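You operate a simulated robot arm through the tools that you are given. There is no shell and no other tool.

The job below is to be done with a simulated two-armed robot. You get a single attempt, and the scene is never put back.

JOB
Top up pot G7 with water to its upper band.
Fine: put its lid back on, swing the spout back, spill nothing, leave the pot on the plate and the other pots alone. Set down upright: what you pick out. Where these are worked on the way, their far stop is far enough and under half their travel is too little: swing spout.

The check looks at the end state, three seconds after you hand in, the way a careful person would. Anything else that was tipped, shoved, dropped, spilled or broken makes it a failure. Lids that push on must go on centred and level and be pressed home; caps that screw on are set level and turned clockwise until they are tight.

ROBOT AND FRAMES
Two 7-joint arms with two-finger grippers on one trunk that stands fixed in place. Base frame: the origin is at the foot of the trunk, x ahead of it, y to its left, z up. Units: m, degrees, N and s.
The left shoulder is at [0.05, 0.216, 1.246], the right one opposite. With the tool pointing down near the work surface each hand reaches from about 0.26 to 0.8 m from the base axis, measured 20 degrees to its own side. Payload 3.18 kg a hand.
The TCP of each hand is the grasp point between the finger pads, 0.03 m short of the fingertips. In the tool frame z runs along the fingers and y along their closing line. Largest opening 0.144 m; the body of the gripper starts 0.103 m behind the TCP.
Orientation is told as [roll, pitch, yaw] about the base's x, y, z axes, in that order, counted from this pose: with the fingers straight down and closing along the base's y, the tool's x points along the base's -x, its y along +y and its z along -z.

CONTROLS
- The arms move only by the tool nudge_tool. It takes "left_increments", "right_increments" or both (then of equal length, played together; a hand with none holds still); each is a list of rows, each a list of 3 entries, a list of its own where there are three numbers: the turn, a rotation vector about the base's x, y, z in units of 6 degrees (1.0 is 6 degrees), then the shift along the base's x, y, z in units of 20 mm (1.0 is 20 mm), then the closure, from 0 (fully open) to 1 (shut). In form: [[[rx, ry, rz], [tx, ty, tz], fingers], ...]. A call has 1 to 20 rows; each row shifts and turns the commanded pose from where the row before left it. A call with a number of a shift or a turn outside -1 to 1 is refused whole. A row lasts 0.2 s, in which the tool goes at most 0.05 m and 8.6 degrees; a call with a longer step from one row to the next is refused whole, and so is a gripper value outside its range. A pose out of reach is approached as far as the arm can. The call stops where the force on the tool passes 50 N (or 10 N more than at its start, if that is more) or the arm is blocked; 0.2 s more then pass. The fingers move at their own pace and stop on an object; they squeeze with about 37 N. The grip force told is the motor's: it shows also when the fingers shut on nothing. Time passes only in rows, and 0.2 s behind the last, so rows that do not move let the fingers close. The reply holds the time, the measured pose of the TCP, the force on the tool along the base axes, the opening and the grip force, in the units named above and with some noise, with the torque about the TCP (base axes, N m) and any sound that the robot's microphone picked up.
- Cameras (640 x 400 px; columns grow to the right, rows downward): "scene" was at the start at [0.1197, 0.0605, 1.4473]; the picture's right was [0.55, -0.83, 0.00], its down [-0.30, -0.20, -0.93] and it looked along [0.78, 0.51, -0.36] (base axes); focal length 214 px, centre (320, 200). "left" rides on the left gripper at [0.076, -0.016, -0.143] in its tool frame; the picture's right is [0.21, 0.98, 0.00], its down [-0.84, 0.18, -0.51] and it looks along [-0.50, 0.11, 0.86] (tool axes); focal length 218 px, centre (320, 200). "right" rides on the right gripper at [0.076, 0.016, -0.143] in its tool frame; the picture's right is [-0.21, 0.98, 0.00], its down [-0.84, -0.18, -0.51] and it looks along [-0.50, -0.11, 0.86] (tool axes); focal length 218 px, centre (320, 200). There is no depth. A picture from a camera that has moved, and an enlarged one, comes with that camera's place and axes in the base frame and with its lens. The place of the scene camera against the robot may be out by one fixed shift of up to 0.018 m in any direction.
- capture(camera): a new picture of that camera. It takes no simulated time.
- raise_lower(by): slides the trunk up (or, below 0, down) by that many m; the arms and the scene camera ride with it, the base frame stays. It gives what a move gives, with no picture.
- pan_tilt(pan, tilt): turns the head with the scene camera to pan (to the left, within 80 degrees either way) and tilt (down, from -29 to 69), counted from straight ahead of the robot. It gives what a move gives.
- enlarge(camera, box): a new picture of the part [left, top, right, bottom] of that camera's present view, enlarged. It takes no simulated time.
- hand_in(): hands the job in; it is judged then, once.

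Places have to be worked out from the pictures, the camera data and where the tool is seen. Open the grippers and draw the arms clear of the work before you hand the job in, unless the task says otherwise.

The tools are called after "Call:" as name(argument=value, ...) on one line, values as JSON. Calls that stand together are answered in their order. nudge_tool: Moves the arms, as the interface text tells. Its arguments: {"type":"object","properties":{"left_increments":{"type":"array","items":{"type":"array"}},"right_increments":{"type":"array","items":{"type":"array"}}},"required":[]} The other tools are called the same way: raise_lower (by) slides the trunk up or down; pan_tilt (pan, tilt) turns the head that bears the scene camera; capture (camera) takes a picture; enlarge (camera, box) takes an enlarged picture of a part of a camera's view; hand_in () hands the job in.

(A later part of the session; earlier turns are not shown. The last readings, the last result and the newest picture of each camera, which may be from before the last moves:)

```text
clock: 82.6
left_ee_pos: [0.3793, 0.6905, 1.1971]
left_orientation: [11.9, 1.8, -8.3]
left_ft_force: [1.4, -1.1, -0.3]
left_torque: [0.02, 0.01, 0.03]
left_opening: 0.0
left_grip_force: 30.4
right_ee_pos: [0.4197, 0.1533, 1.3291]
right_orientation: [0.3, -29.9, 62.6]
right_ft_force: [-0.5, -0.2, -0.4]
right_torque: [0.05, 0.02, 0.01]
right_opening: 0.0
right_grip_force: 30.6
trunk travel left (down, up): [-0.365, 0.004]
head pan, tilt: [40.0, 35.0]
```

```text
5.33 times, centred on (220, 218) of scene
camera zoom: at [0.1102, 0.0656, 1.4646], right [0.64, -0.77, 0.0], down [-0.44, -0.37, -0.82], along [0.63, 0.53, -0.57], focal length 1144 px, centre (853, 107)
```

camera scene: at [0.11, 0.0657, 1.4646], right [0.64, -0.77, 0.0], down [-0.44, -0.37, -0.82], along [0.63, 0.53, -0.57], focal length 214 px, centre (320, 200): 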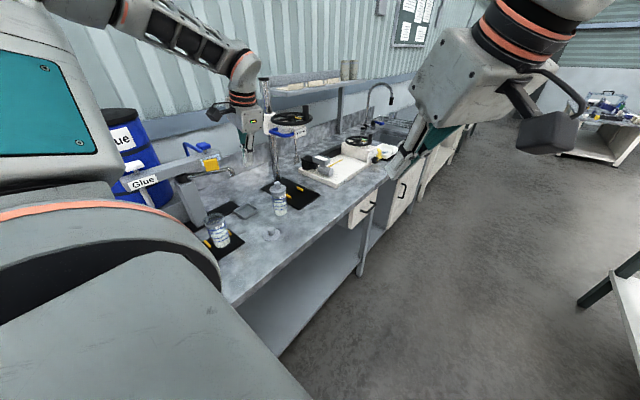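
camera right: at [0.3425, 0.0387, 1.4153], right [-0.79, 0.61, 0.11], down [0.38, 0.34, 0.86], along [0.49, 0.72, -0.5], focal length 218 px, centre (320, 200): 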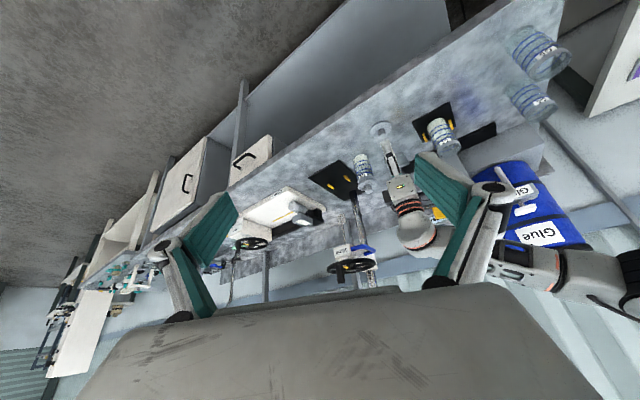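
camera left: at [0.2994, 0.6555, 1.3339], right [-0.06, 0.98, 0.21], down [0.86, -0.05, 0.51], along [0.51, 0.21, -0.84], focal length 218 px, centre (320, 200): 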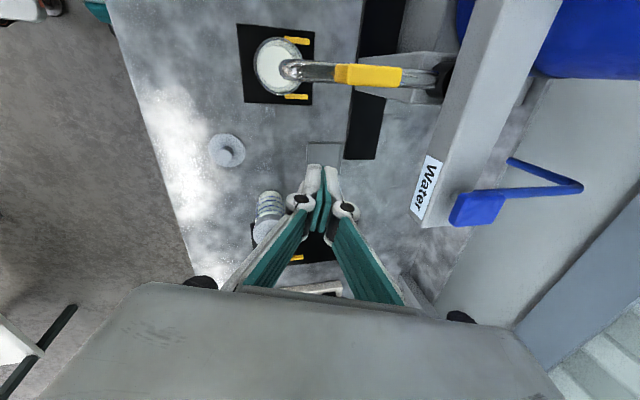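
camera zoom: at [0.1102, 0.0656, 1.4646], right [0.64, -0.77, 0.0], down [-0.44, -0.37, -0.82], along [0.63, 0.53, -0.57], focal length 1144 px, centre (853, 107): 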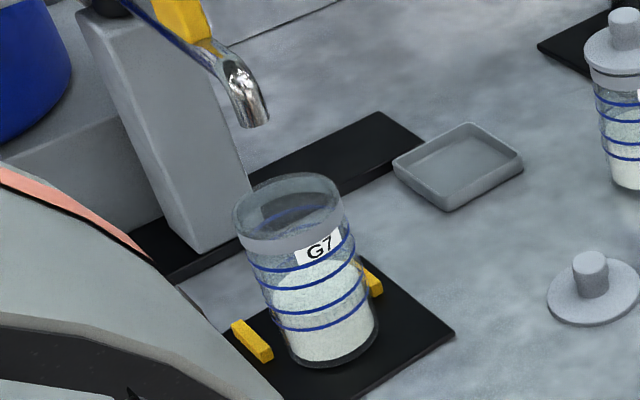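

The spout outlet is about 10 mm off the mouth centre, inside the mouth (radius ~25 mm). Now I inspect the pot's present level at high zoom.

Call:
enlarge(camera="scene", box=[203, 208, 238, 243])

Call:
enlarge(camera="right", box=[455, 105, 530, 160])

```text
11.43 times, centred on (220, 226) of scene
camera zoom: at [0.1102, 0.0656, 1.4646], right [0.64, -0.77, 0.0], down [-0.44, -0.37, -0.82], along [0.63, 0.53, -0.57], focal length 2451 px, centre (1457, -91)
```

zoom: 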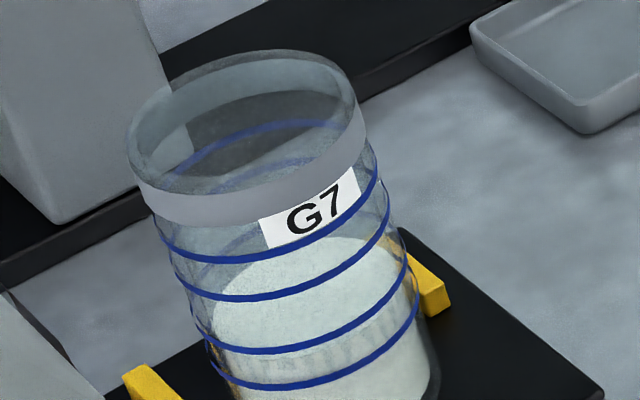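

```text
7.27 times, centred on (492, 132) of right
camera zoom: at [0.3427, 0.0393, 1.4152], right [-0.79, 0.61, 0.11], down [0.38, 0.34, 0.86], along [0.48, 0.72, -0.5], focal length 1587 px, centre (-934, 691)
```

zoom: 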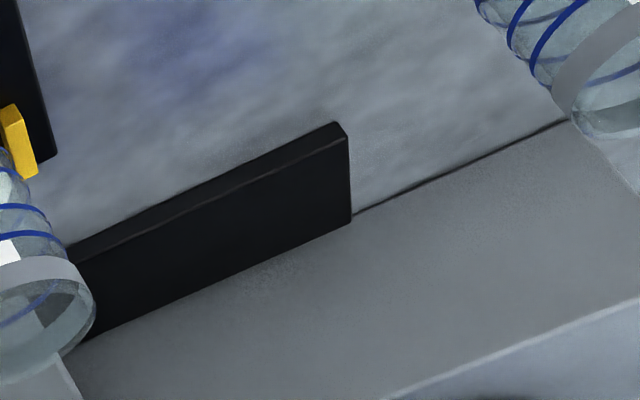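

The level is in the lower pair of rings; the upper band is the zone between the top two rings, ~28 mm higher. I now bring the closed fingers, rolled to ~24°, above the water pad (0.4025, 0.8435, ~1.2).

Call:
nudge_tool(left_increments=[[[0, 0, 0], [0.2, 0, 0.9], 1], [[0, 0, 0], [0.2, 0, 0.9], 1], [[0.5, 0, 0], [0.2, 0.3, 0.8], 1], [[0.5, 0, 0], [0.2, 0.8, 0], 1], [[0.5, 0, 0], [0.2, 0.8, 0], 1], [[0.5, 0, 0], [0.15, 0.8, 0], 1], [[0, 0, 0], [0, 0.9, 0], 1], [[0, 0, 0], [0, 0.9, 0], 1], [[0, 0, 0], [0, 0.9, 0], 1], [[0, 0, 0], [0, 0.9, 0], 1], [[0, 0, 0], [0, 0.7, 0], 1]])

Call:
capture(camera="left")

Call:
enlarge(camera="scene", box=[150, 80, 270, 190])

```text
clock: 85.0
left_ee_pos: [0.3995, 0.8283, 1.2458]
left_orientation: [23.7, 3.3, -7.8]
left_ft_force: [-0.1, 0.3, 0.2]
left_torque: [-0.01, -0.01, -0.02]
left_opening: 0.0
left_grip_force: 30.6
right_ee_pos: [0.4189, 0.1544, 1.3301]
right_orientation: [0.3, -29.9, 62.7]
right_ft_force: [0.6, 1.2, -0.3]
right_torque: [-0.01, -0.01, 0.0]
right_opening: 0.0002
right_grip_force: 30.8
trunk travel left (down, up): [-0.365, 0.004]
head pan, tilt: [40.0, 35.0]
```

```text
taken
camera left: at [0.3221, 0.7672, 1.3734], right [-0.06, 0.91, 0.41], down [0.86, -0.16, 0.49], along [0.51, 0.38, -0.77], focal length 218 px, centre (320, 200)
```

left: 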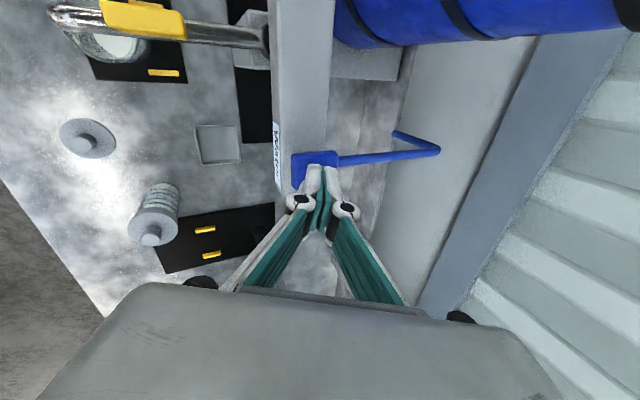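

```text
3.64 times, centred on (210, 135) of scene
camera zoom: at [0.11, 0.0661, 1.4646], right [0.64, -0.77, 0.0], down [-0.44, -0.37, -0.82], along [0.63, 0.53, -0.57], focal length 780 px, centre (720, 436)
```

zoom: 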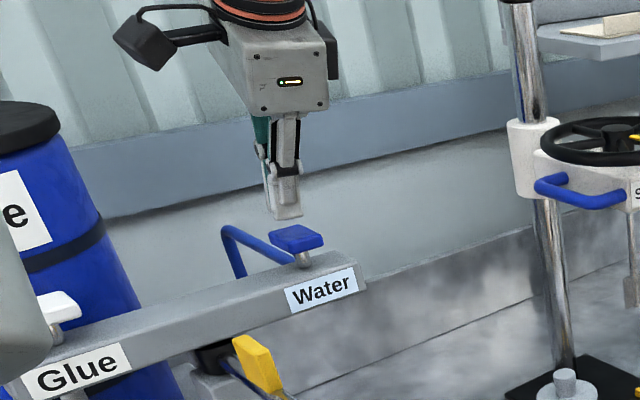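

The tips are just above the pad centre. I align by a few mm and lower toward contact.

Call:
nudge_tool(left_increments=[[[0, 0, 0], [0.15, 0.2, 0], 1], [[0, 0, 0], [0, 0, -0.3], 1], [[0, 0, 0], [0, 0, -0.3], 1], [[0, 0, 0], [0, 0, -0.1], 1]])

Call:
enlarge(camera="scene", box=[150, 80, 270, 190])

```text
clock: 86.0
left_ee_pos: [0.4036, 0.8333, 1.2325]
left_orientation: [23.8, 3.4, -7.8]
left_ft_force: [0.3, 0.0, -0.6]
left_torque: [0.0, 0.01, -0.01]
left_opening: 0.0003
left_grip_force: 30.8
right_ee_pos: [0.4194, 0.1548, 1.3316]
right_orientation: [0.3, -29.8, 62.8]
right_ft_force: [0.8, 0.3, -0.3]
right_torque: [-0.01, 0.0, 0.02]
right_opening: 0.0
right_grip_force: 31.3
trunk travel left (down, up): [-0.365, 0.004]
head pan, tilt: [40.0, 35.0]
```

```text
3.64 times, centred on (210, 135) of scene
camera zoom: at [0.1097, 0.0658, 1.4646], right [0.64, -0.77, 0.0], down [-0.44, -0.37, -0.82], along [0.63, 0.53, -0.57], focal length 780 px, centre (720, 436)
```

zoom: 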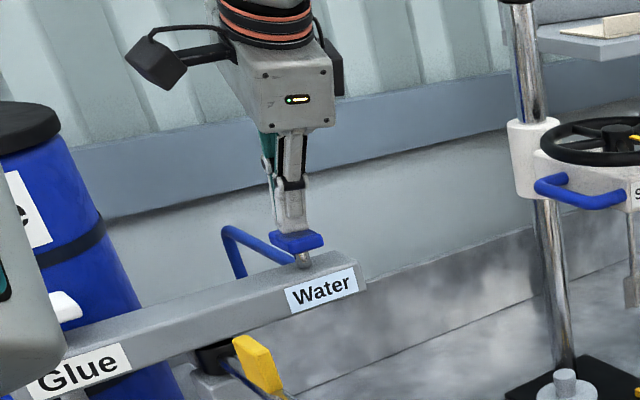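

Tips almost touch the pad. I press down 2 mm at a time and watch force and stream.

Call:
nudge_tool(left_increments=[[[0, 0, 0], [0, 0, -0.12], 1]])

Call:
nudge_tool(left_increments=[[[0, 0, 0], [0, 0, -0.12], 1]])

Call:
enlarge(camera="scene", box=[160, 120, 270, 250])

```text
clock: 86.4
left_ee_pos: [0.4043, 0.8333, 1.2304]
left_orientation: [23.7, 3.4, -7.8]
left_ft_force: [-0.6, -0.6, 0.1]
left_torque: [0.05, 0.0, -0.01]
left_opening: 0.0
left_grip_force: 30.7
right_ee_pos: [0.4191, 0.1545, 1.33]
right_orientation: [0.3, -29.9, 62.7]
right_ft_force: [0.0, -0.1, 0.1]
right_torque: [-0.01, -0.01, 0.0]
right_opening: 0.0
right_grip_force: 30.6
trunk travel left (down, up): [-0.365, 0.004]
head pan, tilt: [40.0, 35.0]
```

```text
clock: 86.8
left_ee_pos: [0.4032, 0.8322, 1.2287]
left_orientation: [23.8, 3.3, -7.7]
left_ft_force: [0.4, 0.2, 1.1]
left_torque: [0.01, 0.02, 0.0]
left_opening: 0.0
left_grip_force: 31.3
right_ee_pos: [0.4179, 0.1544, 1.3305]
right_orientation: [0.3, -30.0, 62.7]
right_ft_force: [0.2, -0.2, 0.0]
right_torque: [-0.04, 0.01, -0.02]
right_opening: 0.0
right_grip_force: 30.6
trunk travel left (down, up): [-0.365, 0.004]
head pan, tilt: [40.0, 35.0]
```

```text
3.08 times, centred on (215, 185) of scene
camera zoom: at [0.1098, 0.0657, 1.4646], right [0.64, -0.77, 0.0], down [-0.44, -0.37, -0.82], along [0.63, 0.53, -0.57], focal length 660 px, centre (643, 246)
```

zoom: 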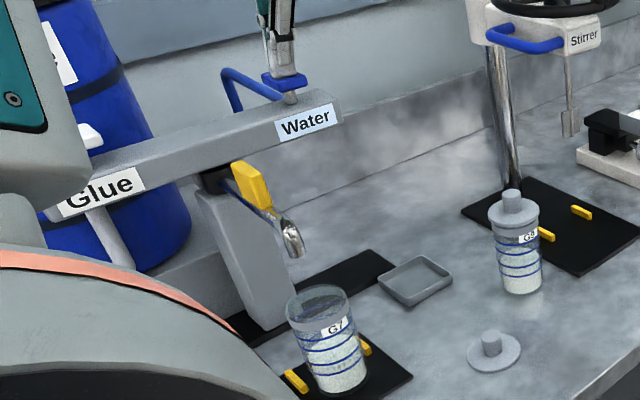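

No flow yet. I press on in 2.5 mm steps.

Call:
nudge_tool(left_increments=[[[0, 0, 0], [0, 0, -0.12], 1]])

Call:
nudge_tool(left_increments=[[[0, 0, 0], [0, 0, -0.12], 1]])

Call:
enlarge(camera="scene", box=[160, 120, 270, 250])

```text
clock: 87.2
left_ee_pos: [0.4036, 0.8328, 1.2265]
left_orientation: [23.8, 3.3, -7.8]
left_ft_force: [0.3, -1.3, 1.4]
left_torque: [-0.02, -0.03, -0.01]
left_opening: 0.0003
left_grip_force: 30.6
right_ee_pos: [0.4191, 0.1544, 1.33]
right_orientation: [0.4, -30.0, 62.7]
right_ft_force: [0.0, -0.3, 0.5]
right_torque: [0.01, 0.0, -0.02]
right_opening: 0.0
right_grip_force: 30.9
trunk travel left (down, up): [-0.365, 0.004]
head pan, tilt: [40.0, 35.0]
```

```text
clock: 87.6
left_ee_pos: [0.4038, 0.8336, 1.2245]
left_orientation: [23.9, 3.3, -7.7]
left_ft_force: [-1.1, -1.3, 1.5]
left_torque: [-0.04, 0.02, 0.0]
left_opening: 0.0
left_grip_force: 30.5
right_ee_pos: [0.4192, 0.1541, 1.3304]
right_orientation: [0.3, -29.9, 62.7]
right_ft_force: [-0.5, 1.1, 0.6]
right_torque: [0.0, -0.01, 0.01]
right_opening: 0.0
right_grip_force: 30.5
trunk travel left (down, up): [-0.365, 0.004]
head pan, tilt: [40.0, 35.0]
```

```text
3.08 times, centred on (215, 185) of scene
camera zoom: at [0.1095, 0.0654, 1.4647], right [0.64, -0.77, 0.0], down [-0.44, -0.37, -0.82], along [0.63, 0.53, -0.57], focal length 660 px, centre (643, 246)
```

zoom: 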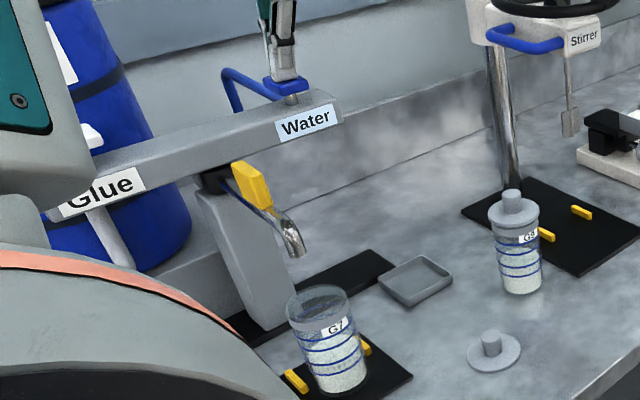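

The pad yields with a light spring (1.5 N): a push valve. I press further, checking for flow each step.

Call:
nudge_tool(left_increments=[[[0, 0, 0], [0, 0, -0.12], 1]])

Call:
enlarge(camera="scene", box=[185, 180, 255, 250])

Call:
nudge_tool(left_increments=[[[0, 0, 0], [0, 0, -0.12], 1]])

Call:
enlarge(camera="scene", box=[185, 180, 255, 250])

```text
clock: 88.0
left_ee_pos: [0.4049, 0.8334, 1.2213]
left_orientation: [23.9, 3.3, -7.8]
left_ft_force: [-0.8, 0.3, 4.2]
left_torque: [0.01, 0.02, 0.0]
left_opening: 0.0002
left_grip_force: 31.1
right_ee_pos: [0.418, 0.1534, 1.3308]
right_orientation: [0.3, -29.8, 62.7]
right_ft_force: [0.3, 0.8, 0.4]
right_torque: [0.03, 0.0, 0.02]
right_opening: 0.0
right_grip_force: 30.4
trunk travel left (down, up): [-0.365, 0.004]
head pan, tilt: [40.0, 35.0]
heard: click
```

```text
5.71 times, centred on (220, 215) of scene
camera zoom: at [0.1095, 0.0654, 1.4647], right [0.64, -0.77, 0.0], down [-0.44, -0.37, -0.82], along [0.63, 0.53, -0.57], focal length 1226 px, centre (891, 114)
```

zoom: 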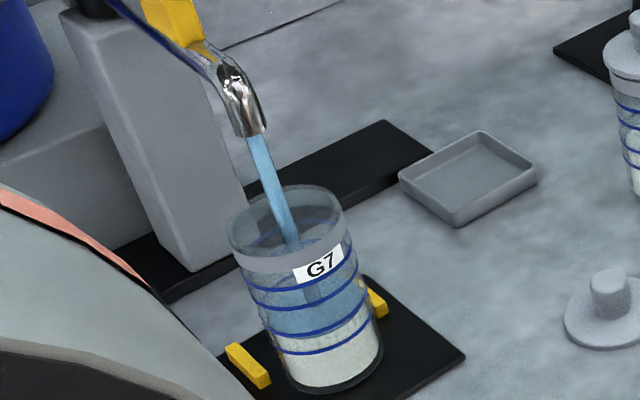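

```text
clock: 88.4
left_ee_pos: [0.404, 0.8328, 1.2186]
left_orientation: [24.0, 3.3, -7.7]
left_ft_force: [0.8, 1.9, 3.2]
left_torque: [0.07, -0.04, -0.01]
left_opening: 0.0001
left_grip_force: 30.8
right_ee_pos: [0.4191, 0.1544, 1.3305]
right_orientation: [0.2, -29.9, 62.7]
right_ft_force: [0.0, -0.2, -0.6]
right_torque: [-0.01, 0.02, 0.02]
right_opening: 0.0
right_grip_force: 30.9
trunk travel left (down, up): [-0.365, 0.004]
head pan, tilt: [40.0, 35.0]
```

```text
5.71 times, centred on (220, 215) of scene
camera zoom: at [0.1097, 0.0654, 1.4646], right [0.64, -0.77, 0.0], down [-0.44, -0.37, -0.82], along [0.63, 0.53, -0.57], focal length 1226 px, centre (891, 114)
```

zoom: 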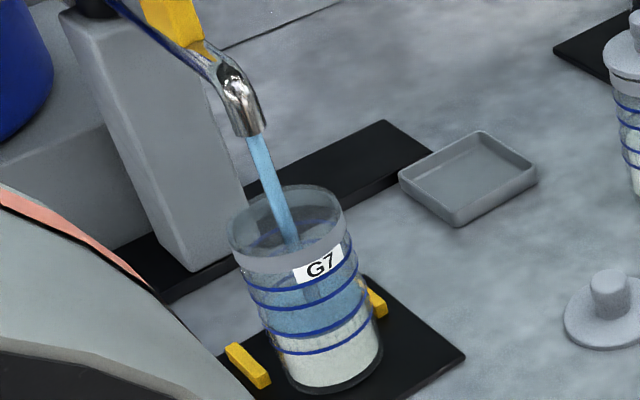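

A click, and water runs into the pot. I look at the level at high zoom (no time passes).

Call:
enlarge(camera="scene", box=[203, 208, 238, 243])

```text
11.43 times, centred on (220, 226) of scene
camera zoom: at [0.1097, 0.0654, 1.4646], right [0.64, -0.77, 0.0], down [-0.44, -0.37, -0.82], along [0.63, 0.53, -0.57], focal length 2451 px, centre (1457, -91)
```

zoom: 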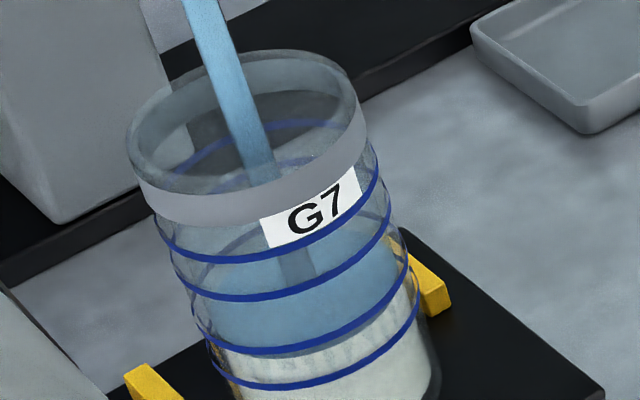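

The surface is now just below the third ring. I hold for 0.6 s and look again to judge the rate.

Call:
nudge_tool(left_increments=[[[0, 0, 0], [0, 0, 0], 1], [[0, 0, 0], [0, 0, 0], 1]])

Call:
enlarge(camera="scene", box=[203, 208, 238, 243])

```text
clock: 89.0
left_ee_pos: [0.4039, 0.8332, 1.2202]
left_orientation: [23.8, 3.2, -7.7]
left_ft_force: [0.4, 1.2, 5.6]
left_torque: [0.0, -0.11, 0.04]
left_opening: 0.0
left_grip_force: 31.2
right_ee_pos: [0.4176, 0.1534, 1.3302]
right_orientation: [0.2, -29.9, 62.7]
right_ft_force: [-0.5, -0.5, 0.9]
right_torque: [0.01, 0.02, 0.02]
right_opening: 0.0001
right_grip_force: 30.7
trunk travel left (down, up): [-0.365, 0.004]
head pan, tilt: [40.0, 35.0]
```

```text
11.43 times, centred on (220, 226) of scene
camera zoom: at [0.1096, 0.0653, 1.4646], right [0.64, -0.77, 0.0], down [-0.44, -0.37, -0.82], along [0.63, 0.53, -0.57], focal length 2451 px, centre (1457, -91)
```

zoom: 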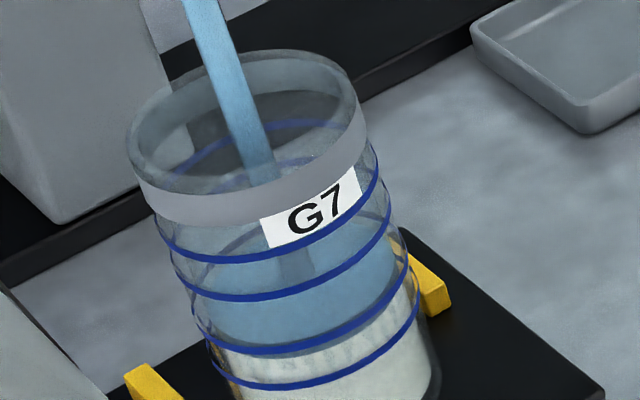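

The rise is slow (a few px per 0.6 s). I hold another 1.6 s.

Call:
nudge_tool(left_increments=[[[0, 0, 0], [0, 0, 0], 1], [[0, 0, 0], [0, 0, 0], 1], [[0, 0, 0], [0, 0, 0], 1], [[0, 0, 0], [0, 0, 0], 1], [[0, 0, 0], [0, 0, 0], 1], [[0, 0, 0], [0, 0, 0], 1], [[0, 0, 0], [0, 0, 0], 1]])

Call:
enlarge(camera="scene", box=[203, 208, 238, 243])

```text
clock: 90.6
left_ee_pos: [0.4039, 0.8329, 1.2191]
left_orientation: [23.8, 3.4, -7.7]
left_ft_force: [0.4, -0.6, 4.9]
left_torque: [-0.03, -0.06, -0.03]
left_opening: 0.0
left_grip_force: 31.2
right_ee_pos: [0.418, 0.1547, 1.3302]
right_orientation: [0.3, -29.9, 62.7]
right_ft_force: [-0.5, 0.2, -0.6]
right_torque: [-0.03, 0.0, -0.01]
right_opening: 0.0002
right_grip_force: 30.1
trunk travel left (down, up): [-0.365, 0.004]
head pan, tilt: [40.0, 35.0]
```

```text
11.43 times, centred on (220, 226) of scene
camera zoom: at [0.1096, 0.0652, 1.4646], right [0.64, -0.77, 0.0], down [-0.44, -0.37, -0.82], along [0.63, 0.53, -0.57], focal length 2451 px, centre (1457, -91)
```

zoom: 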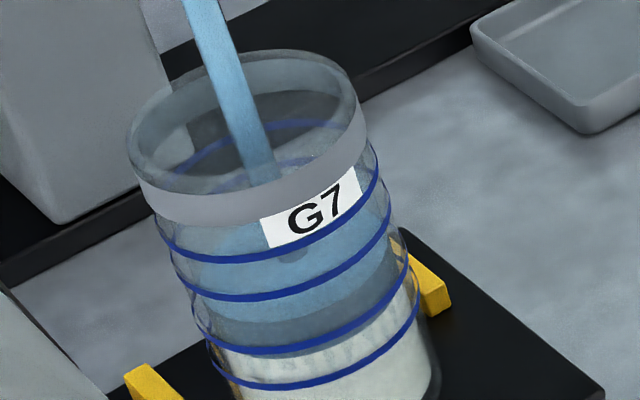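

The surface's front edge is now midway between rings 3 and 2 (~14 px/s). I hold ~1.8 s more.

Call:
nudge_tool(left_increments=[[[0, 0, 0], [0, 0, 0], 1], [[0, 0, 0], [0, 0, 0], 1], [[0, 0, 0], [0, 0, 0], 1], [[0, 0, 0], [0, 0, 0], 1], [[0, 0, 0], [0, 0, 0], 1], [[0, 0, 0], [0, 0, 0], 1], [[0, 0, 0], [0, 0, 0], 1], [[0, 0, 0], [0, 0, 0], 1]])

Call:
enlarge(camera="scene", box=[203, 208, 238, 243])

```text
clock: 92.4
left_ee_pos: [0.4038, 0.8325, 1.22]
left_orientation: [23.8, 3.3, -7.7]
left_ft_force: [0.2, 0.6, 3.6]
left_torque: [0.01, -0.06, 0.03]
left_opening: 0.0
left_grip_force: 30.3
right_ee_pos: [0.4184, 0.1534, 1.3303]
right_orientation: [0.2, -29.8, 62.7]
right_ft_force: [0.0, 0.1, 0.3]
right_torque: [0.03, -0.02, 0.0]
right_opening: 0.0001
right_grip_force: 30.7
trunk travel left (down, up): [-0.365, 0.004]
head pan, tilt: [40.0, 35.0]
```

```text
11.43 times, centred on (220, 226) of scene
camera zoom: at [0.1095, 0.0653, 1.4646], right [0.64, -0.77, 0.0], down [-0.44, -0.37, -0.82], along [0.63, 0.53, -0.57], focal length 2451 px, centre (1457, -91)
```

zoom: 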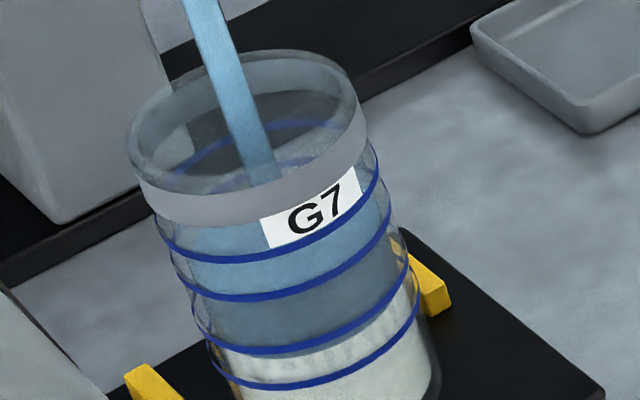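

The surface is now just at the second ring. I hold ~1.2 s more.

Call:
nudge_tool(left_increments=[[[0, 0, 0], [0, 0, 0], 1], [[0, 0, 0], [0, 0, 0], 1], [[0, 0, 0], [0, 0, 0], 1], [[0, 0, 0], [0, 0, 0], 1], [[0, 0, 0], [0, 0, 0], 1]])

Call:
enlarge(camera="scene", box=[203, 208, 238, 243])

```text
clock: 93.6
left_ee_pos: [0.4044, 0.8323, 1.2175]
left_orientation: [23.8, 3.3, -7.7]
left_ft_force: [-0.3, -0.1, 4.1]
left_torque: [0.01, -0.05, 0.01]
left_opening: 0.0
left_grip_force: 30.7
right_ee_pos: [0.4191, 0.1538, 1.3303]
right_orientation: [0.3, -29.8, 62.7]
right_ft_force: [0.7, 0.1, -0.6]
right_torque: [0.0, -0.01, 0.0]
right_opening: 0.0
right_grip_force: 30.8
trunk travel left (down, up): [-0.365, 0.004]
head pan, tilt: [40.0, 35.0]
```

```text
11.43 times, centred on (220, 226) of scene
camera zoom: at [0.1096, 0.0652, 1.4646], right [0.64, -0.77, 0.0], down [-0.44, -0.37, -0.82], along [0.63, 0.53, -0.57], focal length 2451 px, centre (1457, -91)
```

zoom: 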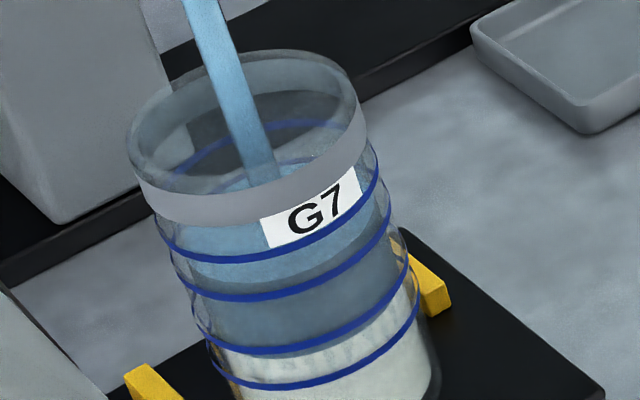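

The surface is about mid-way between the top two rings. I release the pad now.

Call:
nudge_tool(left_increments=[[[0, 0, 0], [0, 0, 1], 1], [[0, 0, 0], [0, 0, 0.6], 1]])

Call:
enlarge(camera="scene", box=[203, 208, 238, 243])

Call:
enlarge(camera="scene", box=[160, 120, 270, 250])

```text
clock: 94.2
left_ee_pos: [0.4041, 0.8349, 1.25]
left_orientation: [23.9, 3.5, -7.7]
left_ft_force: [0.6, -0.6, 0.0]
left_torque: [0.02, 0.0, -0.01]
left_opening: 0.0
left_grip_force: 30.3
right_ee_pos: [0.4175, 0.1537, 1.3296]
right_orientation: [0.3, -29.8, 62.6]
right_ft_force: [0.1, -1.4, -0.3]
right_torque: [0.03, -0.01, -0.02]
right_opening: 0.0
right_grip_force: 30.3
trunk travel left (down, up): [-0.365, 0.004]
head pan, tilt: [40.0, 35.0]
```

```text
11.43 times, centred on (220, 226) of scene
camera zoom: at [0.1098, 0.0657, 1.4646], right [0.64, -0.77, 0.0], down [-0.44, -0.37, -0.82], along [0.63, 0.53, -0.57], focal length 2451 px, centre (1457, -91)
```

zoom: 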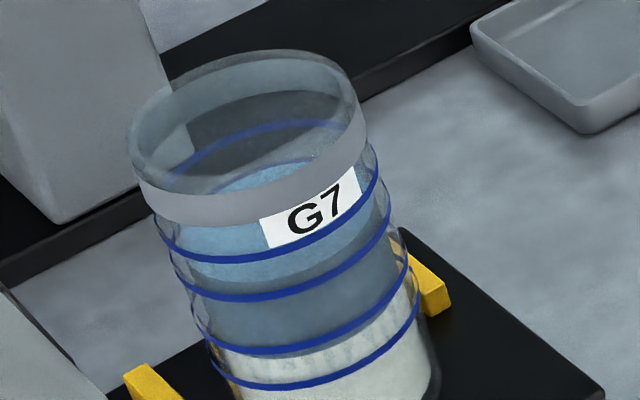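

```text
3.08 times, centred on (215, 185) of scene
camera zoom: at [0.1098, 0.0657, 1.4646], right [0.64, -0.77, 0.0], down [-0.44, -0.37, -0.82], along [0.63, 0.53, -0.57], focal length 660 px, centre (643, 246)
```

zoom: 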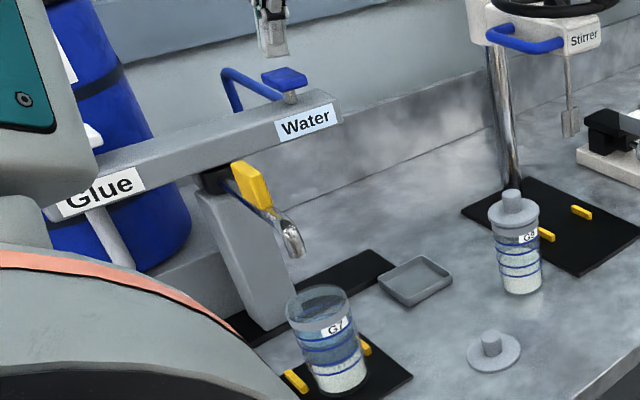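

Flow stopped and the level sits mid-way in the upper band. Next I swing the spout back: I move over to its −x side at (0.26, 0.69), with the tool back to 12° roll.

Call:
nudge_tool(left_increments=[[[0, 0, 0], [0, -0.4, 0.2], 1], [[0, 0, 0], [-0.3, -0.9, 0], 1], [[-0.5, 0, 0], [-0.9, -0.9, 0], 1], [[-0.5, 0, 0], [-0.9, -0.9, 0], 1], [[-0.5, 0, 0], [-0.9, -0.9, 0], 1], [[-0.5, 0, 0], [-0.9, -0.9, 0], 1], [[0, 0, 0], [-0.9, -0.9, 0], 1], [[0, 0, 0], [-0.9, -0.9, 0], 1], [[0, 0, 0], [-0.9, -0.5, 0], 1], [[0, 0, 0], [-0.6, 0, 0], 1]])

Call:
capture(camera="left")

Call:
enlarge(camera="scene", box=[150, 100, 270, 240])

```text
clock: 96.4
left_ee_pos: [0.2593, 0.6885, 1.2551]
left_orientation: [11.8, 1.7, -8.2]
left_ft_force: [0.1, -0.1, -0.5]
left_torque: [0.02, 0.01, -0.01]
left_opening: 0.0
left_grip_force: 30.6
right_ee_pos: [0.4186, 0.1548, 1.3297]
right_orientation: [0.2, -29.9, 62.7]
right_ft_force: [0.7, 0.2, -0.6]
right_torque: [-0.01, 0.0, -0.01]
right_opening: 0.0
right_grip_force: 31.4
trunk travel left (down, up): [-0.365, 0.004]
head pan, tilt: [40.0, 35.0]
```

```text
taken
camera left: at [0.1809, 0.6549, 1.3922], right [-0.06, 0.98, 0.21], down [0.86, -0.05, 0.51], along [0.51, 0.21, -0.84], focal length 218 px, centre (320, 200)
```

left: 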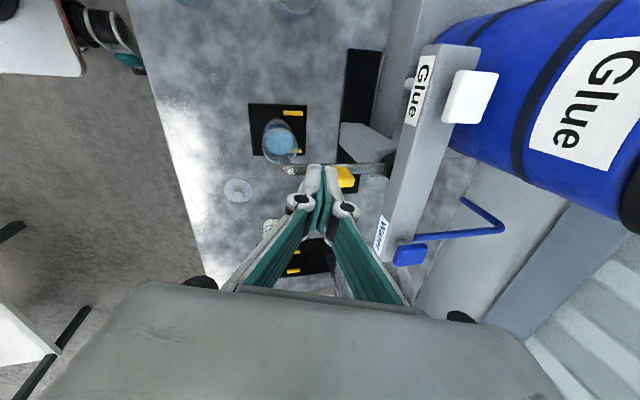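

```text
2.86 times, centred on (210, 170) of scene
camera zoom: at [0.1094, 0.0659, 1.4646], right [0.64, -0.77, 0.0], down [-0.44, -0.37, -0.82], along [0.63, 0.53, -0.57], focal length 613 px, centre (634, 286)
```

zoom: 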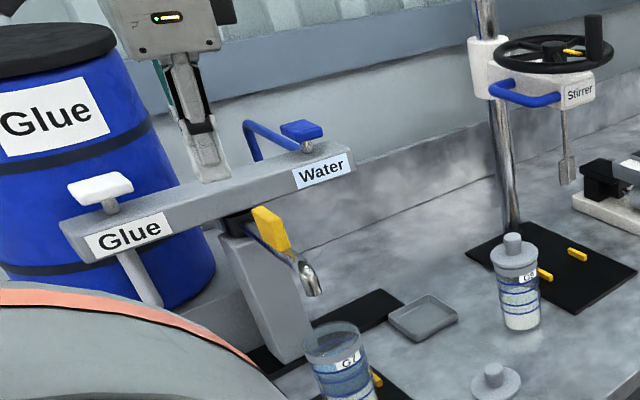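

The peg is on the −x side of the spout with ~18 mm clearance. I descend to 1.12.

Call:
nudge_tool(left_increments=[[[0, 0, 0], [0, 0, -0.8], 1], [[0, 0, 0], [0, 0, -0.8], 1], [[0, 0, 0], [0, 0, -0.8], 1], [[0, 0, 0], [0, 0, -0.8], 1], [[0, 0, 0], [0, 0, -0.8], 1], [[0, 0, 0], [0, 0, -0.8], 1], [[0, 0, 0], [0, 0, -0.8], 1], [[0, 0, 0], [0, 0, -0.8], 1], [[0, 0, 0], [0, 0, -0.3], 1]])

Call:
capture(camera="left")

Call:
enlarge(camera="scene", box=[150, 100, 270, 240])

```text
clock: 98.4
left_ee_pos: [0.2606, 0.6889, 1.1207]
left_orientation: [11.9, 1.8, -8.3]
left_ft_force: [0.4, -0.3, -0.1]
left_torque: [0.01, -0.01, 0.01]
left_opening: 0.0
left_grip_force: 30.7
right_ee_pos: [0.418, 0.1533, 1.3302]
right_orientation: [0.3, -29.9, 62.7]
right_ft_force: [0.3, 0.4, -0.3]
right_torque: [-0.01, -0.01, 0.0]
right_opening: 0.0001
right_grip_force: 30.5
trunk travel left (down, up): [-0.365, 0.004]
head pan, tilt: [40.0, 35.0]
```

```text
taken
camera left: at [0.1823, 0.655, 1.2573], right [-0.06, 0.98, 0.21], down [0.86, -0.05, 0.51], along [0.51, 0.21, -0.84], focal length 218 px, centre (320, 200)
```

left: 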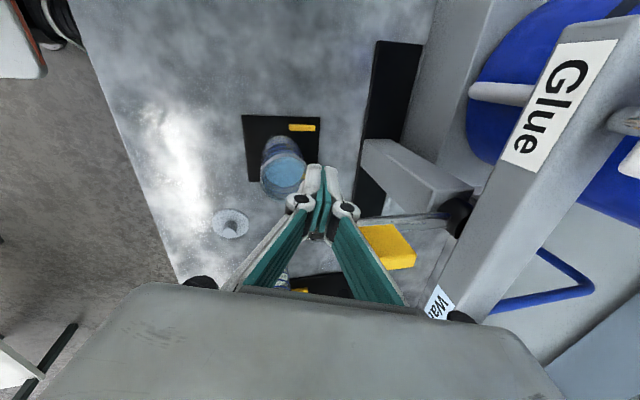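

```text
2.86 times, centred on (210, 170) of scene
camera zoom: at [0.1099, 0.0657, 1.4646], right [0.64, -0.77, 0.0], down [-0.44, -0.37, -0.82], along [0.63, 0.53, -0.57], focal length 613 px, centre (634, 286)
```

zoom: 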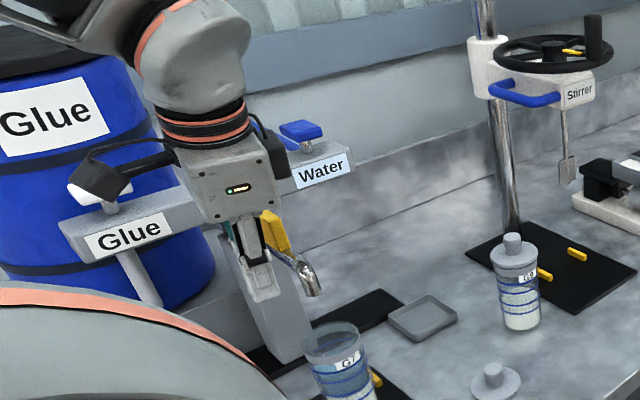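

The peg is beside the spout. I push it back along its arc, first to about −60°.

Call:
nudge_tool(left_increments=[[[0, 0, 0], [0.3, -0.05, 0], 1], [[0, 0, 0], [0.4, -0.05, 0], 1], [[0, 0, 0], [0.45, -0.05, 0], 1], [[0, 0, 0], [0.53, 0, 0], 1], [[0, 0, 0], [0.53, 0.01, 0], 1], [[0, 0, 0], [0.53, 0.02, 0], 1], [[0, 0, 0], [0.6, 0.1, 0], 1], [[0, 0, 0], [0.6, 0.15, 0], 1], [[0, 0, 0], [0.6, 0.2, 0], 1]])

Call:
capture(camera="left")

Call:
enlarge(camera="scene", box=[150, 100, 270, 240])

```text
clock: 100.4
left_ee_pos: [0.3484, 0.6951, 1.1205]
left_orientation: [11.9, 1.7, -8.4]
left_ft_force: [-1.2, 0.5, -0.1]
left_torque: [-0.01, 0.03, 0.01]
left_opening: 0.0
left_grip_force: 30.7
right_ee_pos: [0.4195, 0.1547, 1.3304]
right_orientation: [0.3, -29.9, 62.7]
right_ft_force: [-0.7, 0.5, -0.2]
right_torque: [0.0, 0.02, 0.01]
right_opening: 0.0
right_grip_force: 30.3
trunk travel left (down, up): [-0.365, 0.004]
head pan, tilt: [40.0, 35.0]
```

```text
taken
camera left: at [0.2709, 0.6615, 1.2584], right [-0.06, 0.98, 0.21], down [0.86, -0.05, 0.51], along [0.51, 0.21, -0.84], focal length 218 px, centre (320, 200)
```

left: 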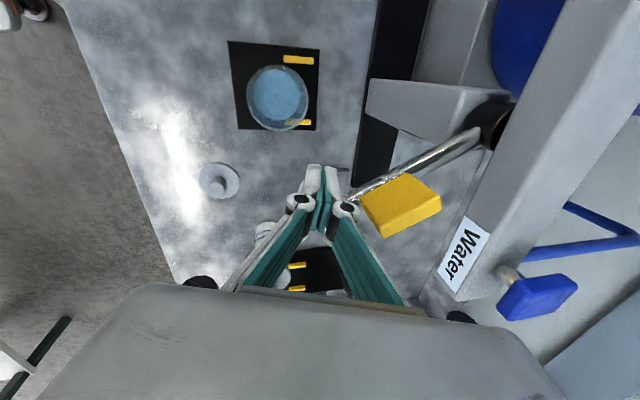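

```text
2.86 times, centred on (210, 170) of scene
camera zoom: at [0.1102, 0.0659, 1.4646], right [0.64, -0.77, 0.0], down [-0.44, -0.37, -0.82], along [0.63, 0.53, -0.57], focal length 613 px, centre (634, 286)
```

zoom: 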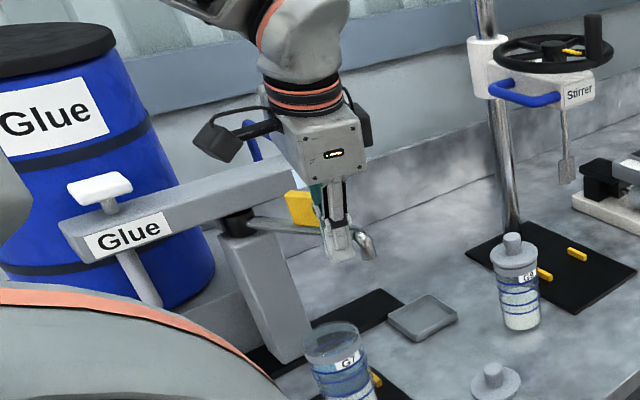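

The spout follows. I continue to about −28°, then approach the park stop gently.

Call:
nudge_tool(left_increments=[[[0, 0, 0], [0.6, 0.25, 0], 1], [[0, 0, 0], [0.6, 0.3, 0], 1], [[0, 0, 0], [0.6, 0.35, 0], 1], [[0, 0, 0], [0.46, 0.41, 0], 1], [[0, 0, 0], [0.46, 0.41, 0], 1], [[0, 0, 0], [0.38, 0.48, 0], 1], [[0, 0, 0], [0.2, 0.25, 0], 1]])

Call:
nudge_tool(left_increments=[[[0, 0, 0], [0.12, 0.2, 0], 1], [[0, 0, 0], [0.1, 0.2, 0], 1]])

Call:
capture(camera="left")

Call:
enlarge(camera="scene", box=[150, 100, 270, 240])

```text
clock: 102.0
left_ee_pos: [0.4161, 0.7449, 1.1208]
left_orientation: [11.9, 1.7, -8.3]
left_ft_force: [0.7, -0.5, -0.6]
left_torque: [0.0, -0.01, 0.01]
left_opening: 0.0
left_grip_force: 30.6
right_ee_pos: [0.4188, 0.1531, 1.33]
right_orientation: [0.3, -30.0, 62.7]
right_ft_force: [0.7, -1.0, 0.0]
right_torque: [-0.02, 0.02, 0.01]
right_opening: 0.0
right_grip_force: 30.8
trunk travel left (down, up): [-0.365, 0.004]
head pan, tilt: [40.0, 35.0]
```

```text
clock: 102.6
left_ee_pos: [0.4206, 0.7523, 1.1222]
left_orientation: [12.0, 1.7, -8.3]
left_ft_force: [-0.2, -0.3, -0.5]
left_torque: [0.01, 0.0, -0.03]
left_opening: 0.0
left_grip_force: 30.6
right_ee_pos: [0.4193, 0.1558, 1.3304]
right_orientation: [0.3, -29.9, 62.8]
right_ft_force: [-0.4, 0.0, -0.2]
right_torque: [0.0, 0.01, -0.05]
right_opening: 0.0002
right_grip_force: 32.0
trunk travel left (down, up): [-0.365, 0.004]
head pan, tilt: [40.0, 35.0]
```

```text
taken
camera left: at [0.3429, 0.7183, 1.259], right [-0.06, 0.98, 0.21], down [0.86, -0.05, 0.51], along [0.51, 0.21, -0.84], focal length 218 px, centre (320, 200)
```

left: 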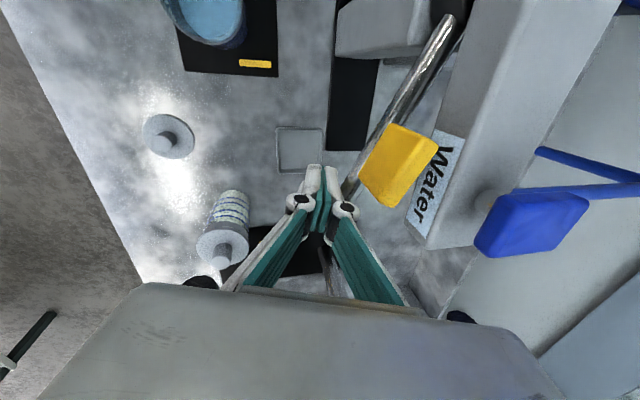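

```text
2.86 times, centred on (210, 170) of scene
camera zoom: at [0.1098, 0.0658, 1.4646], right [0.64, -0.77, 0.0], down [-0.44, -0.37, -0.82], along [0.63, 0.53, -0.57], focal length 613 px, centre (634, 286)
```

zoom: 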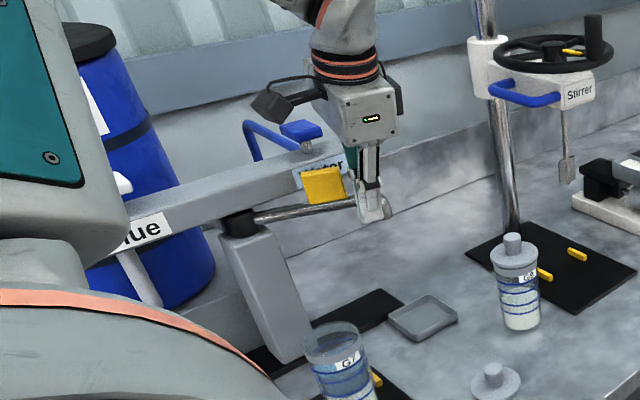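

Close to the parked angle but no stop felt yet. I push on gently.

Call:
nudge_tool(left_increments=[[[0, 0, 0], [0.08, 0.18, 0], 1], [[0, 0, 0], [0.08, 0.18, 0], 1]])

Call:
nudge_tool(left_increments=[[[0, 0, 0], [0.07, 0.18, 0], 1], [[0, 0, 0], [0.07, 0.18, 0], 1]])

Call:
nudge_tool(left_increments=[[[0, 0, 0], [0.06, 0.15, 0], 1]])

```text
clock: 103.2
left_ee_pos: [0.4226, 0.754, 1.1213]
left_orientation: [11.5, 1.8, -8.1]
left_ft_force: [-13.5, -25.2, -1.6]
left_torque: [-0.31, 0.16, -0.18]
left_opening: 0.0
left_grip_force: 30.2
right_ee_pos: [0.416, 0.1502, 1.3307]
right_orientation: [0.3, -30.1, 62.7]
right_ft_force: [-0.7, -0.5, -0.2]
right_torque: [0.02, 0.0, 0.0]
right_opening: 0.0002
right_grip_force: 30.7
trunk travel left (down, up): [-0.365, 0.004]
head pan, tilt: [40.0, 35.0]
```

```text
clock: 103.8
left_ee_pos: [0.4235, 0.7539, 1.1189]
left_orientation: [10.4, 2.1, -8.0]
left_ft_force: [-9.7, -24.1, 6.6]
left_torque: [-0.12, 0.01, -0.18]
left_opening: 0.0
left_grip_force: 30.6
right_ee_pos: [0.4179, 0.1535, 1.3322]
right_orientation: [0.2, -30.1, 62.7]
right_ft_force: [0.5, 0.7, -1.1]
right_torque: [-0.06, 0.02, -0.02]
right_opening: 0.0002
right_grip_force: 30.6
trunk travel left (down, up): [-0.365, 0.004]
head pan, tilt: [40.0, 35.0]
stopped in row 2 (left hand): the force on the tool passed its limit at 52 N (the readings are from after the stop); the commanded pose is now the measured one
```

```text
clock: 104.2
left_ee_pos: [0.4224, 0.7546, 1.1177]
left_orientation: [10.4, 2.2, -8.0]
left_ft_force: [-15.3, -37.8, -2.6]
left_torque: [-0.27, 0.15, -0.3]
left_opening: 0.0
left_grip_force: 30.7
right_ee_pos: [0.4164, 0.1505, 1.3319]
right_orientation: [0.3, -30.1, 62.8]
right_ft_force: [0.4, 0.7, 0.0]
right_torque: [-0.03, -0.01, 0.0]
right_opening: 0.0001
right_grip_force: 31.0
trunk travel left (down, up): [-0.365, 0.004]
head pan, tilt: [40.0, 35.0]
```

The spout is at its park stop. I retreat, level the tool and return toward the lid.

Call:
nudge_tool(left_increments=[[[0, 0, 0], [-0.1, -0.5, 0], 1], [[0, 0, 0], [-0.1, -0.9, 0], 1], [[-0.44, -0.03, 0], [0.1, -0.9, 0], 1], [[-0.44, -0.03, 0], [0.2, -0.9, 0], 0.9], [[-0.44, -0.03, 0], [0.2, -0.9, -0.3], 0.8], [[-0.44, -0.03, 0], [0.2, -0.9, -0.6], 0.7], [[0, 0, 0], [0.2, -0.9, -0.6], 0.65], [[0, 0, 0], [0.2, -0.9, -0.6], 0.65], [[0, 0, 0], [0.1, -0.9, -0.6], 0.65], [[0, 0, 0], [0, -0.9, -0.6], 0.65]])

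Call:
capture(camera="left")

Call:
capture(camera="scene")

Call:
enlarge(camera="scene", box=[150, 100, 290, 260])

```text
clock: 106.4
left_ee_pos: [0.4457, 0.5892, 1.0519]
left_orientation: [0.6, -0.1, -8.2]
left_ft_force: [-0.3, -0.9, 0.0]
left_torque: [0.01, 0.03, 0.0]
left_opening: 0.0502
left_grip_force: 0.1
right_ee_pos: [0.419, 0.155, 1.3303]
right_orientation: [0.2, -29.9, 62.8]
right_ft_force: [-0.6, -0.9, 0.4]
right_torque: [-0.03, -0.02, -0.01]
right_opening: 0.0
right_grip_force: 31.0
trunk travel left (down, up): [-0.365, 0.004]
head pan, tilt: [40.0, 35.0]
```

```text
taken
camera left: at [0.3665, 0.5838, 1.1924], right [-0.07, 1.0, 0.01], down [0.86, 0.05, 0.51], along [0.51, 0.04, -0.86], focal length 218 px, centre (320, 200)
```

left: 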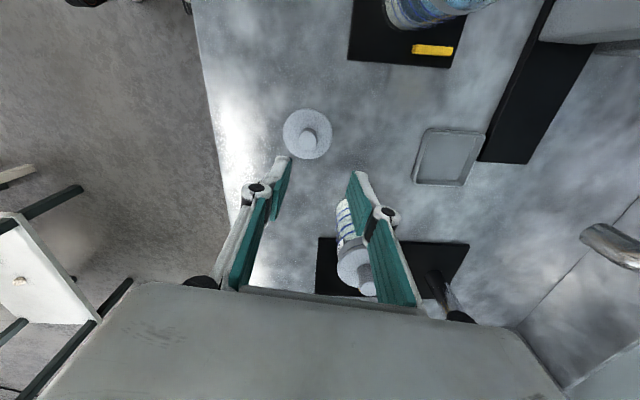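

```text
taken
camera scene: at [0.1102, 0.0655, 1.4646], right [0.64, -0.77, 0.0], down [-0.44, -0.37, -0.82], along [0.63, 0.53, -0.57], focal length 214 px, centre (320, 200)
```

scene: 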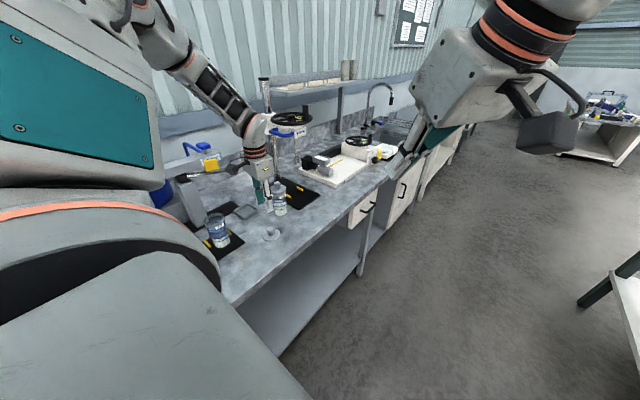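

```text
2.50 times, centred on (220, 180) of scene
camera zoom: at [0.1102, 0.0655, 1.4646], right [0.64, -0.77, 0.0], down [-0.44, -0.37, -0.82], along [0.63, 0.53, -0.57], focal length 536 px, centre (570, 250)
```

zoom: 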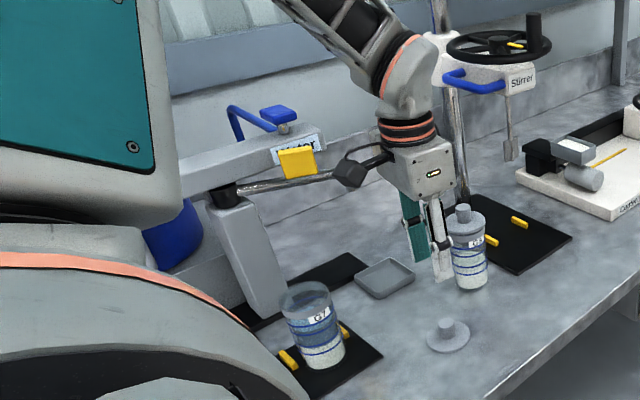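

I align over the knob at (0.4393, 0.5745) and lower to 0.975 for a check.

Call:
nudge_tool(left_increments=[[[-0.05, 0, 0], [-0.16, -0.37, 0], 0.65], [[-0.05, 0, 0], [-0.16, -0.37, 0], 0.65], [[0, 0, 0], [0, 0, -0.7], 0.65], [[0, 0, 0], [0, 0, -0.7], 0.65], [[0, 0, 0], [0, 0, -0.7], 0.65], [[0, 0, 0], [0, 0, -0.7], 0.65], [[0, 0, 0], [0, 0, -0.7], 0.65], [[0, 0, 0], [0, 0, -0.35], 0.65]])

Call:
capture(camera="left")

Call:
enlarge(camera="scene", box=[240, 180, 320, 250])

```text
clock: 108.2
left_ee_pos: [0.438, 0.5751, 0.9753]
left_orientation: [0.0, -0.1, -8.3]
left_ft_force: [0.4, 0.1, -0.2]
left_torque: [-0.05, 0.01, 0.0]
left_opening: 0.0505
left_grip_force: 0.0
right_ee_pos: [0.4183, 0.1548, 1.3301]
right_orientation: [0.2, -30.0, 62.6]
right_ft_force: [0.3, 1.2, -0.5]
right_torque: [0.02, 0.0, 0.01]
right_opening: 0.0
right_grip_force: 30.5
trunk travel left (down, up): [-0.365, 0.004]
head pan, tilt: [40.0, 35.0]
```

```text
taken
camera left: at [0.3603, 0.5706, 1.1162], right [-0.07, 1.0, 0.0], down [0.86, 0.06, 0.51], along [0.51, 0.03, -0.86], focal length 218 px, centre (320, 200)
```

left: 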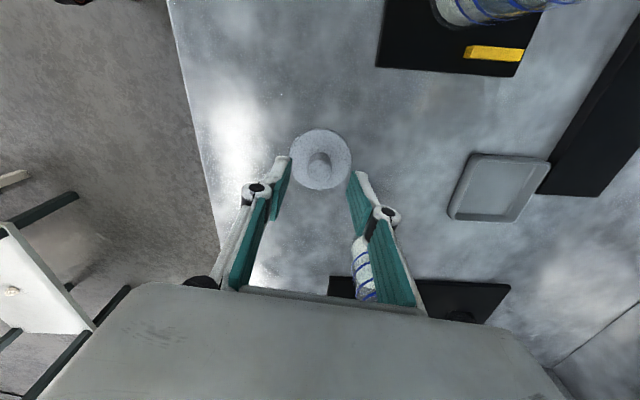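

```text
5.71 times, centred on (280, 215) of scene
camera zoom: at [0.1099, 0.0658, 1.4646], right [0.64, -0.77, 0.0], down [-0.44, -0.37, -0.82], along [0.63, 0.53, -0.57], focal length 1226 px, centre (549, 114)
```

zoom: 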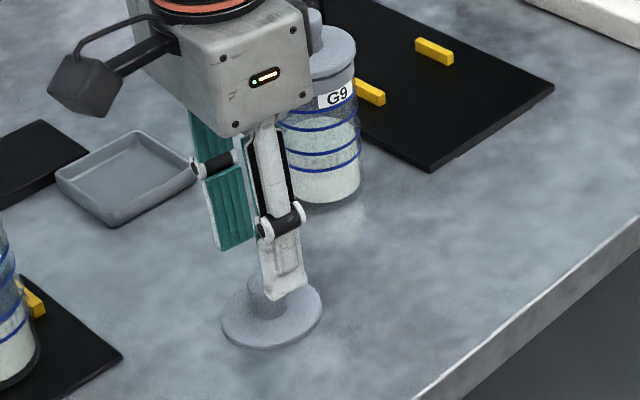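

I enlarge to check the knob's fore-aft position between the fingers.

Call:
enlarge(camera="left", box=[260, 110, 380, 220])

```text
3.64 times, centred on (320, 165) of left
camera zoom: at [0.3603, 0.5706, 1.1162], right [-0.07, 1.0, 0.0], down [0.86, 0.06, 0.51], along [0.51, 0.03, -0.86], focal length 794 px, centre (320, 327)
```

zoom: 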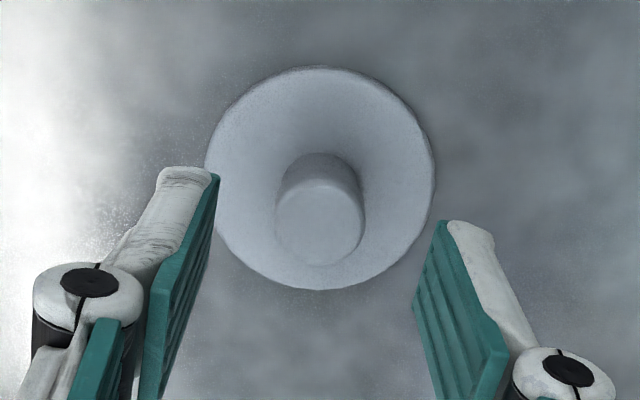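

Knob centre ≈ (0.4405, 0.575). I lower to the earlier grip height (0.941) and close on the knob.

Call:
nudge_tool(left_increments=[[[0, 0, 0], [0.08, 0, -0.5], 0.65], [[0, 0, 0], [0, 0, -0.5], 0.65], [[0, 0, 0], [0, 0, -0.4], 0.65], [[0, 0, 0], [0, 0, -0.28], 0.65], [[0, 0, 0], [0, 0, 0], 0.75], [[0, 0, 0], [0, 0, 0], 0.82], [[0, 0, 0], [0, 0, 0], 1], [[0, 0, 0], [0, 0, 0], 1]])

Call:
capture(camera="left")

```text
clock: 110.0
left_ee_pos: [0.4407, 0.5746, 0.9412]
left_orientation: [-0.1, -0.3, -8.2]
left_ft_force: [-0.1, 0.9, 1.3]
left_torque: [0.03, 0.02, 0.01]
left_opening: 0.0216
left_grip_force: 37.9
right_ee_pos: [0.4192, 0.1541, 1.3301]
right_orientation: [0.3, -29.9, 62.7]
right_ft_force: [0.2, -0.6, 0.2]
right_torque: [0.0, -0.03, -0.02]
right_opening: 0.0001
right_grip_force: 30.4
trunk travel left (down, up): [-0.365, 0.004]
head pan, tilt: [40.0, 35.0]
```

```text
taken
camera left: at [0.3625, 0.5701, 1.082], right [-0.07, 1.0, 0.0], down [0.86, 0.06, 0.51], along [0.51, 0.03, -0.86], focal length 218 px, centre (320, 200)
```

left: 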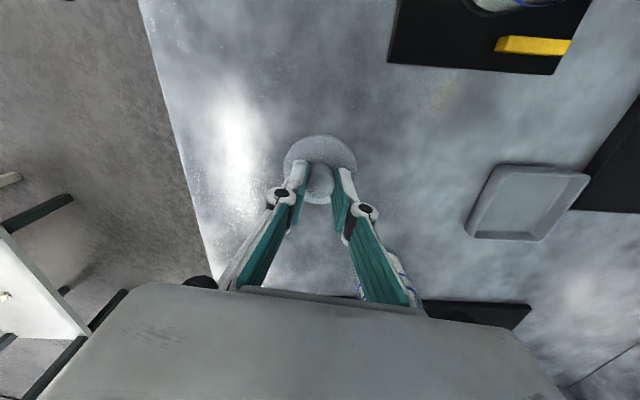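

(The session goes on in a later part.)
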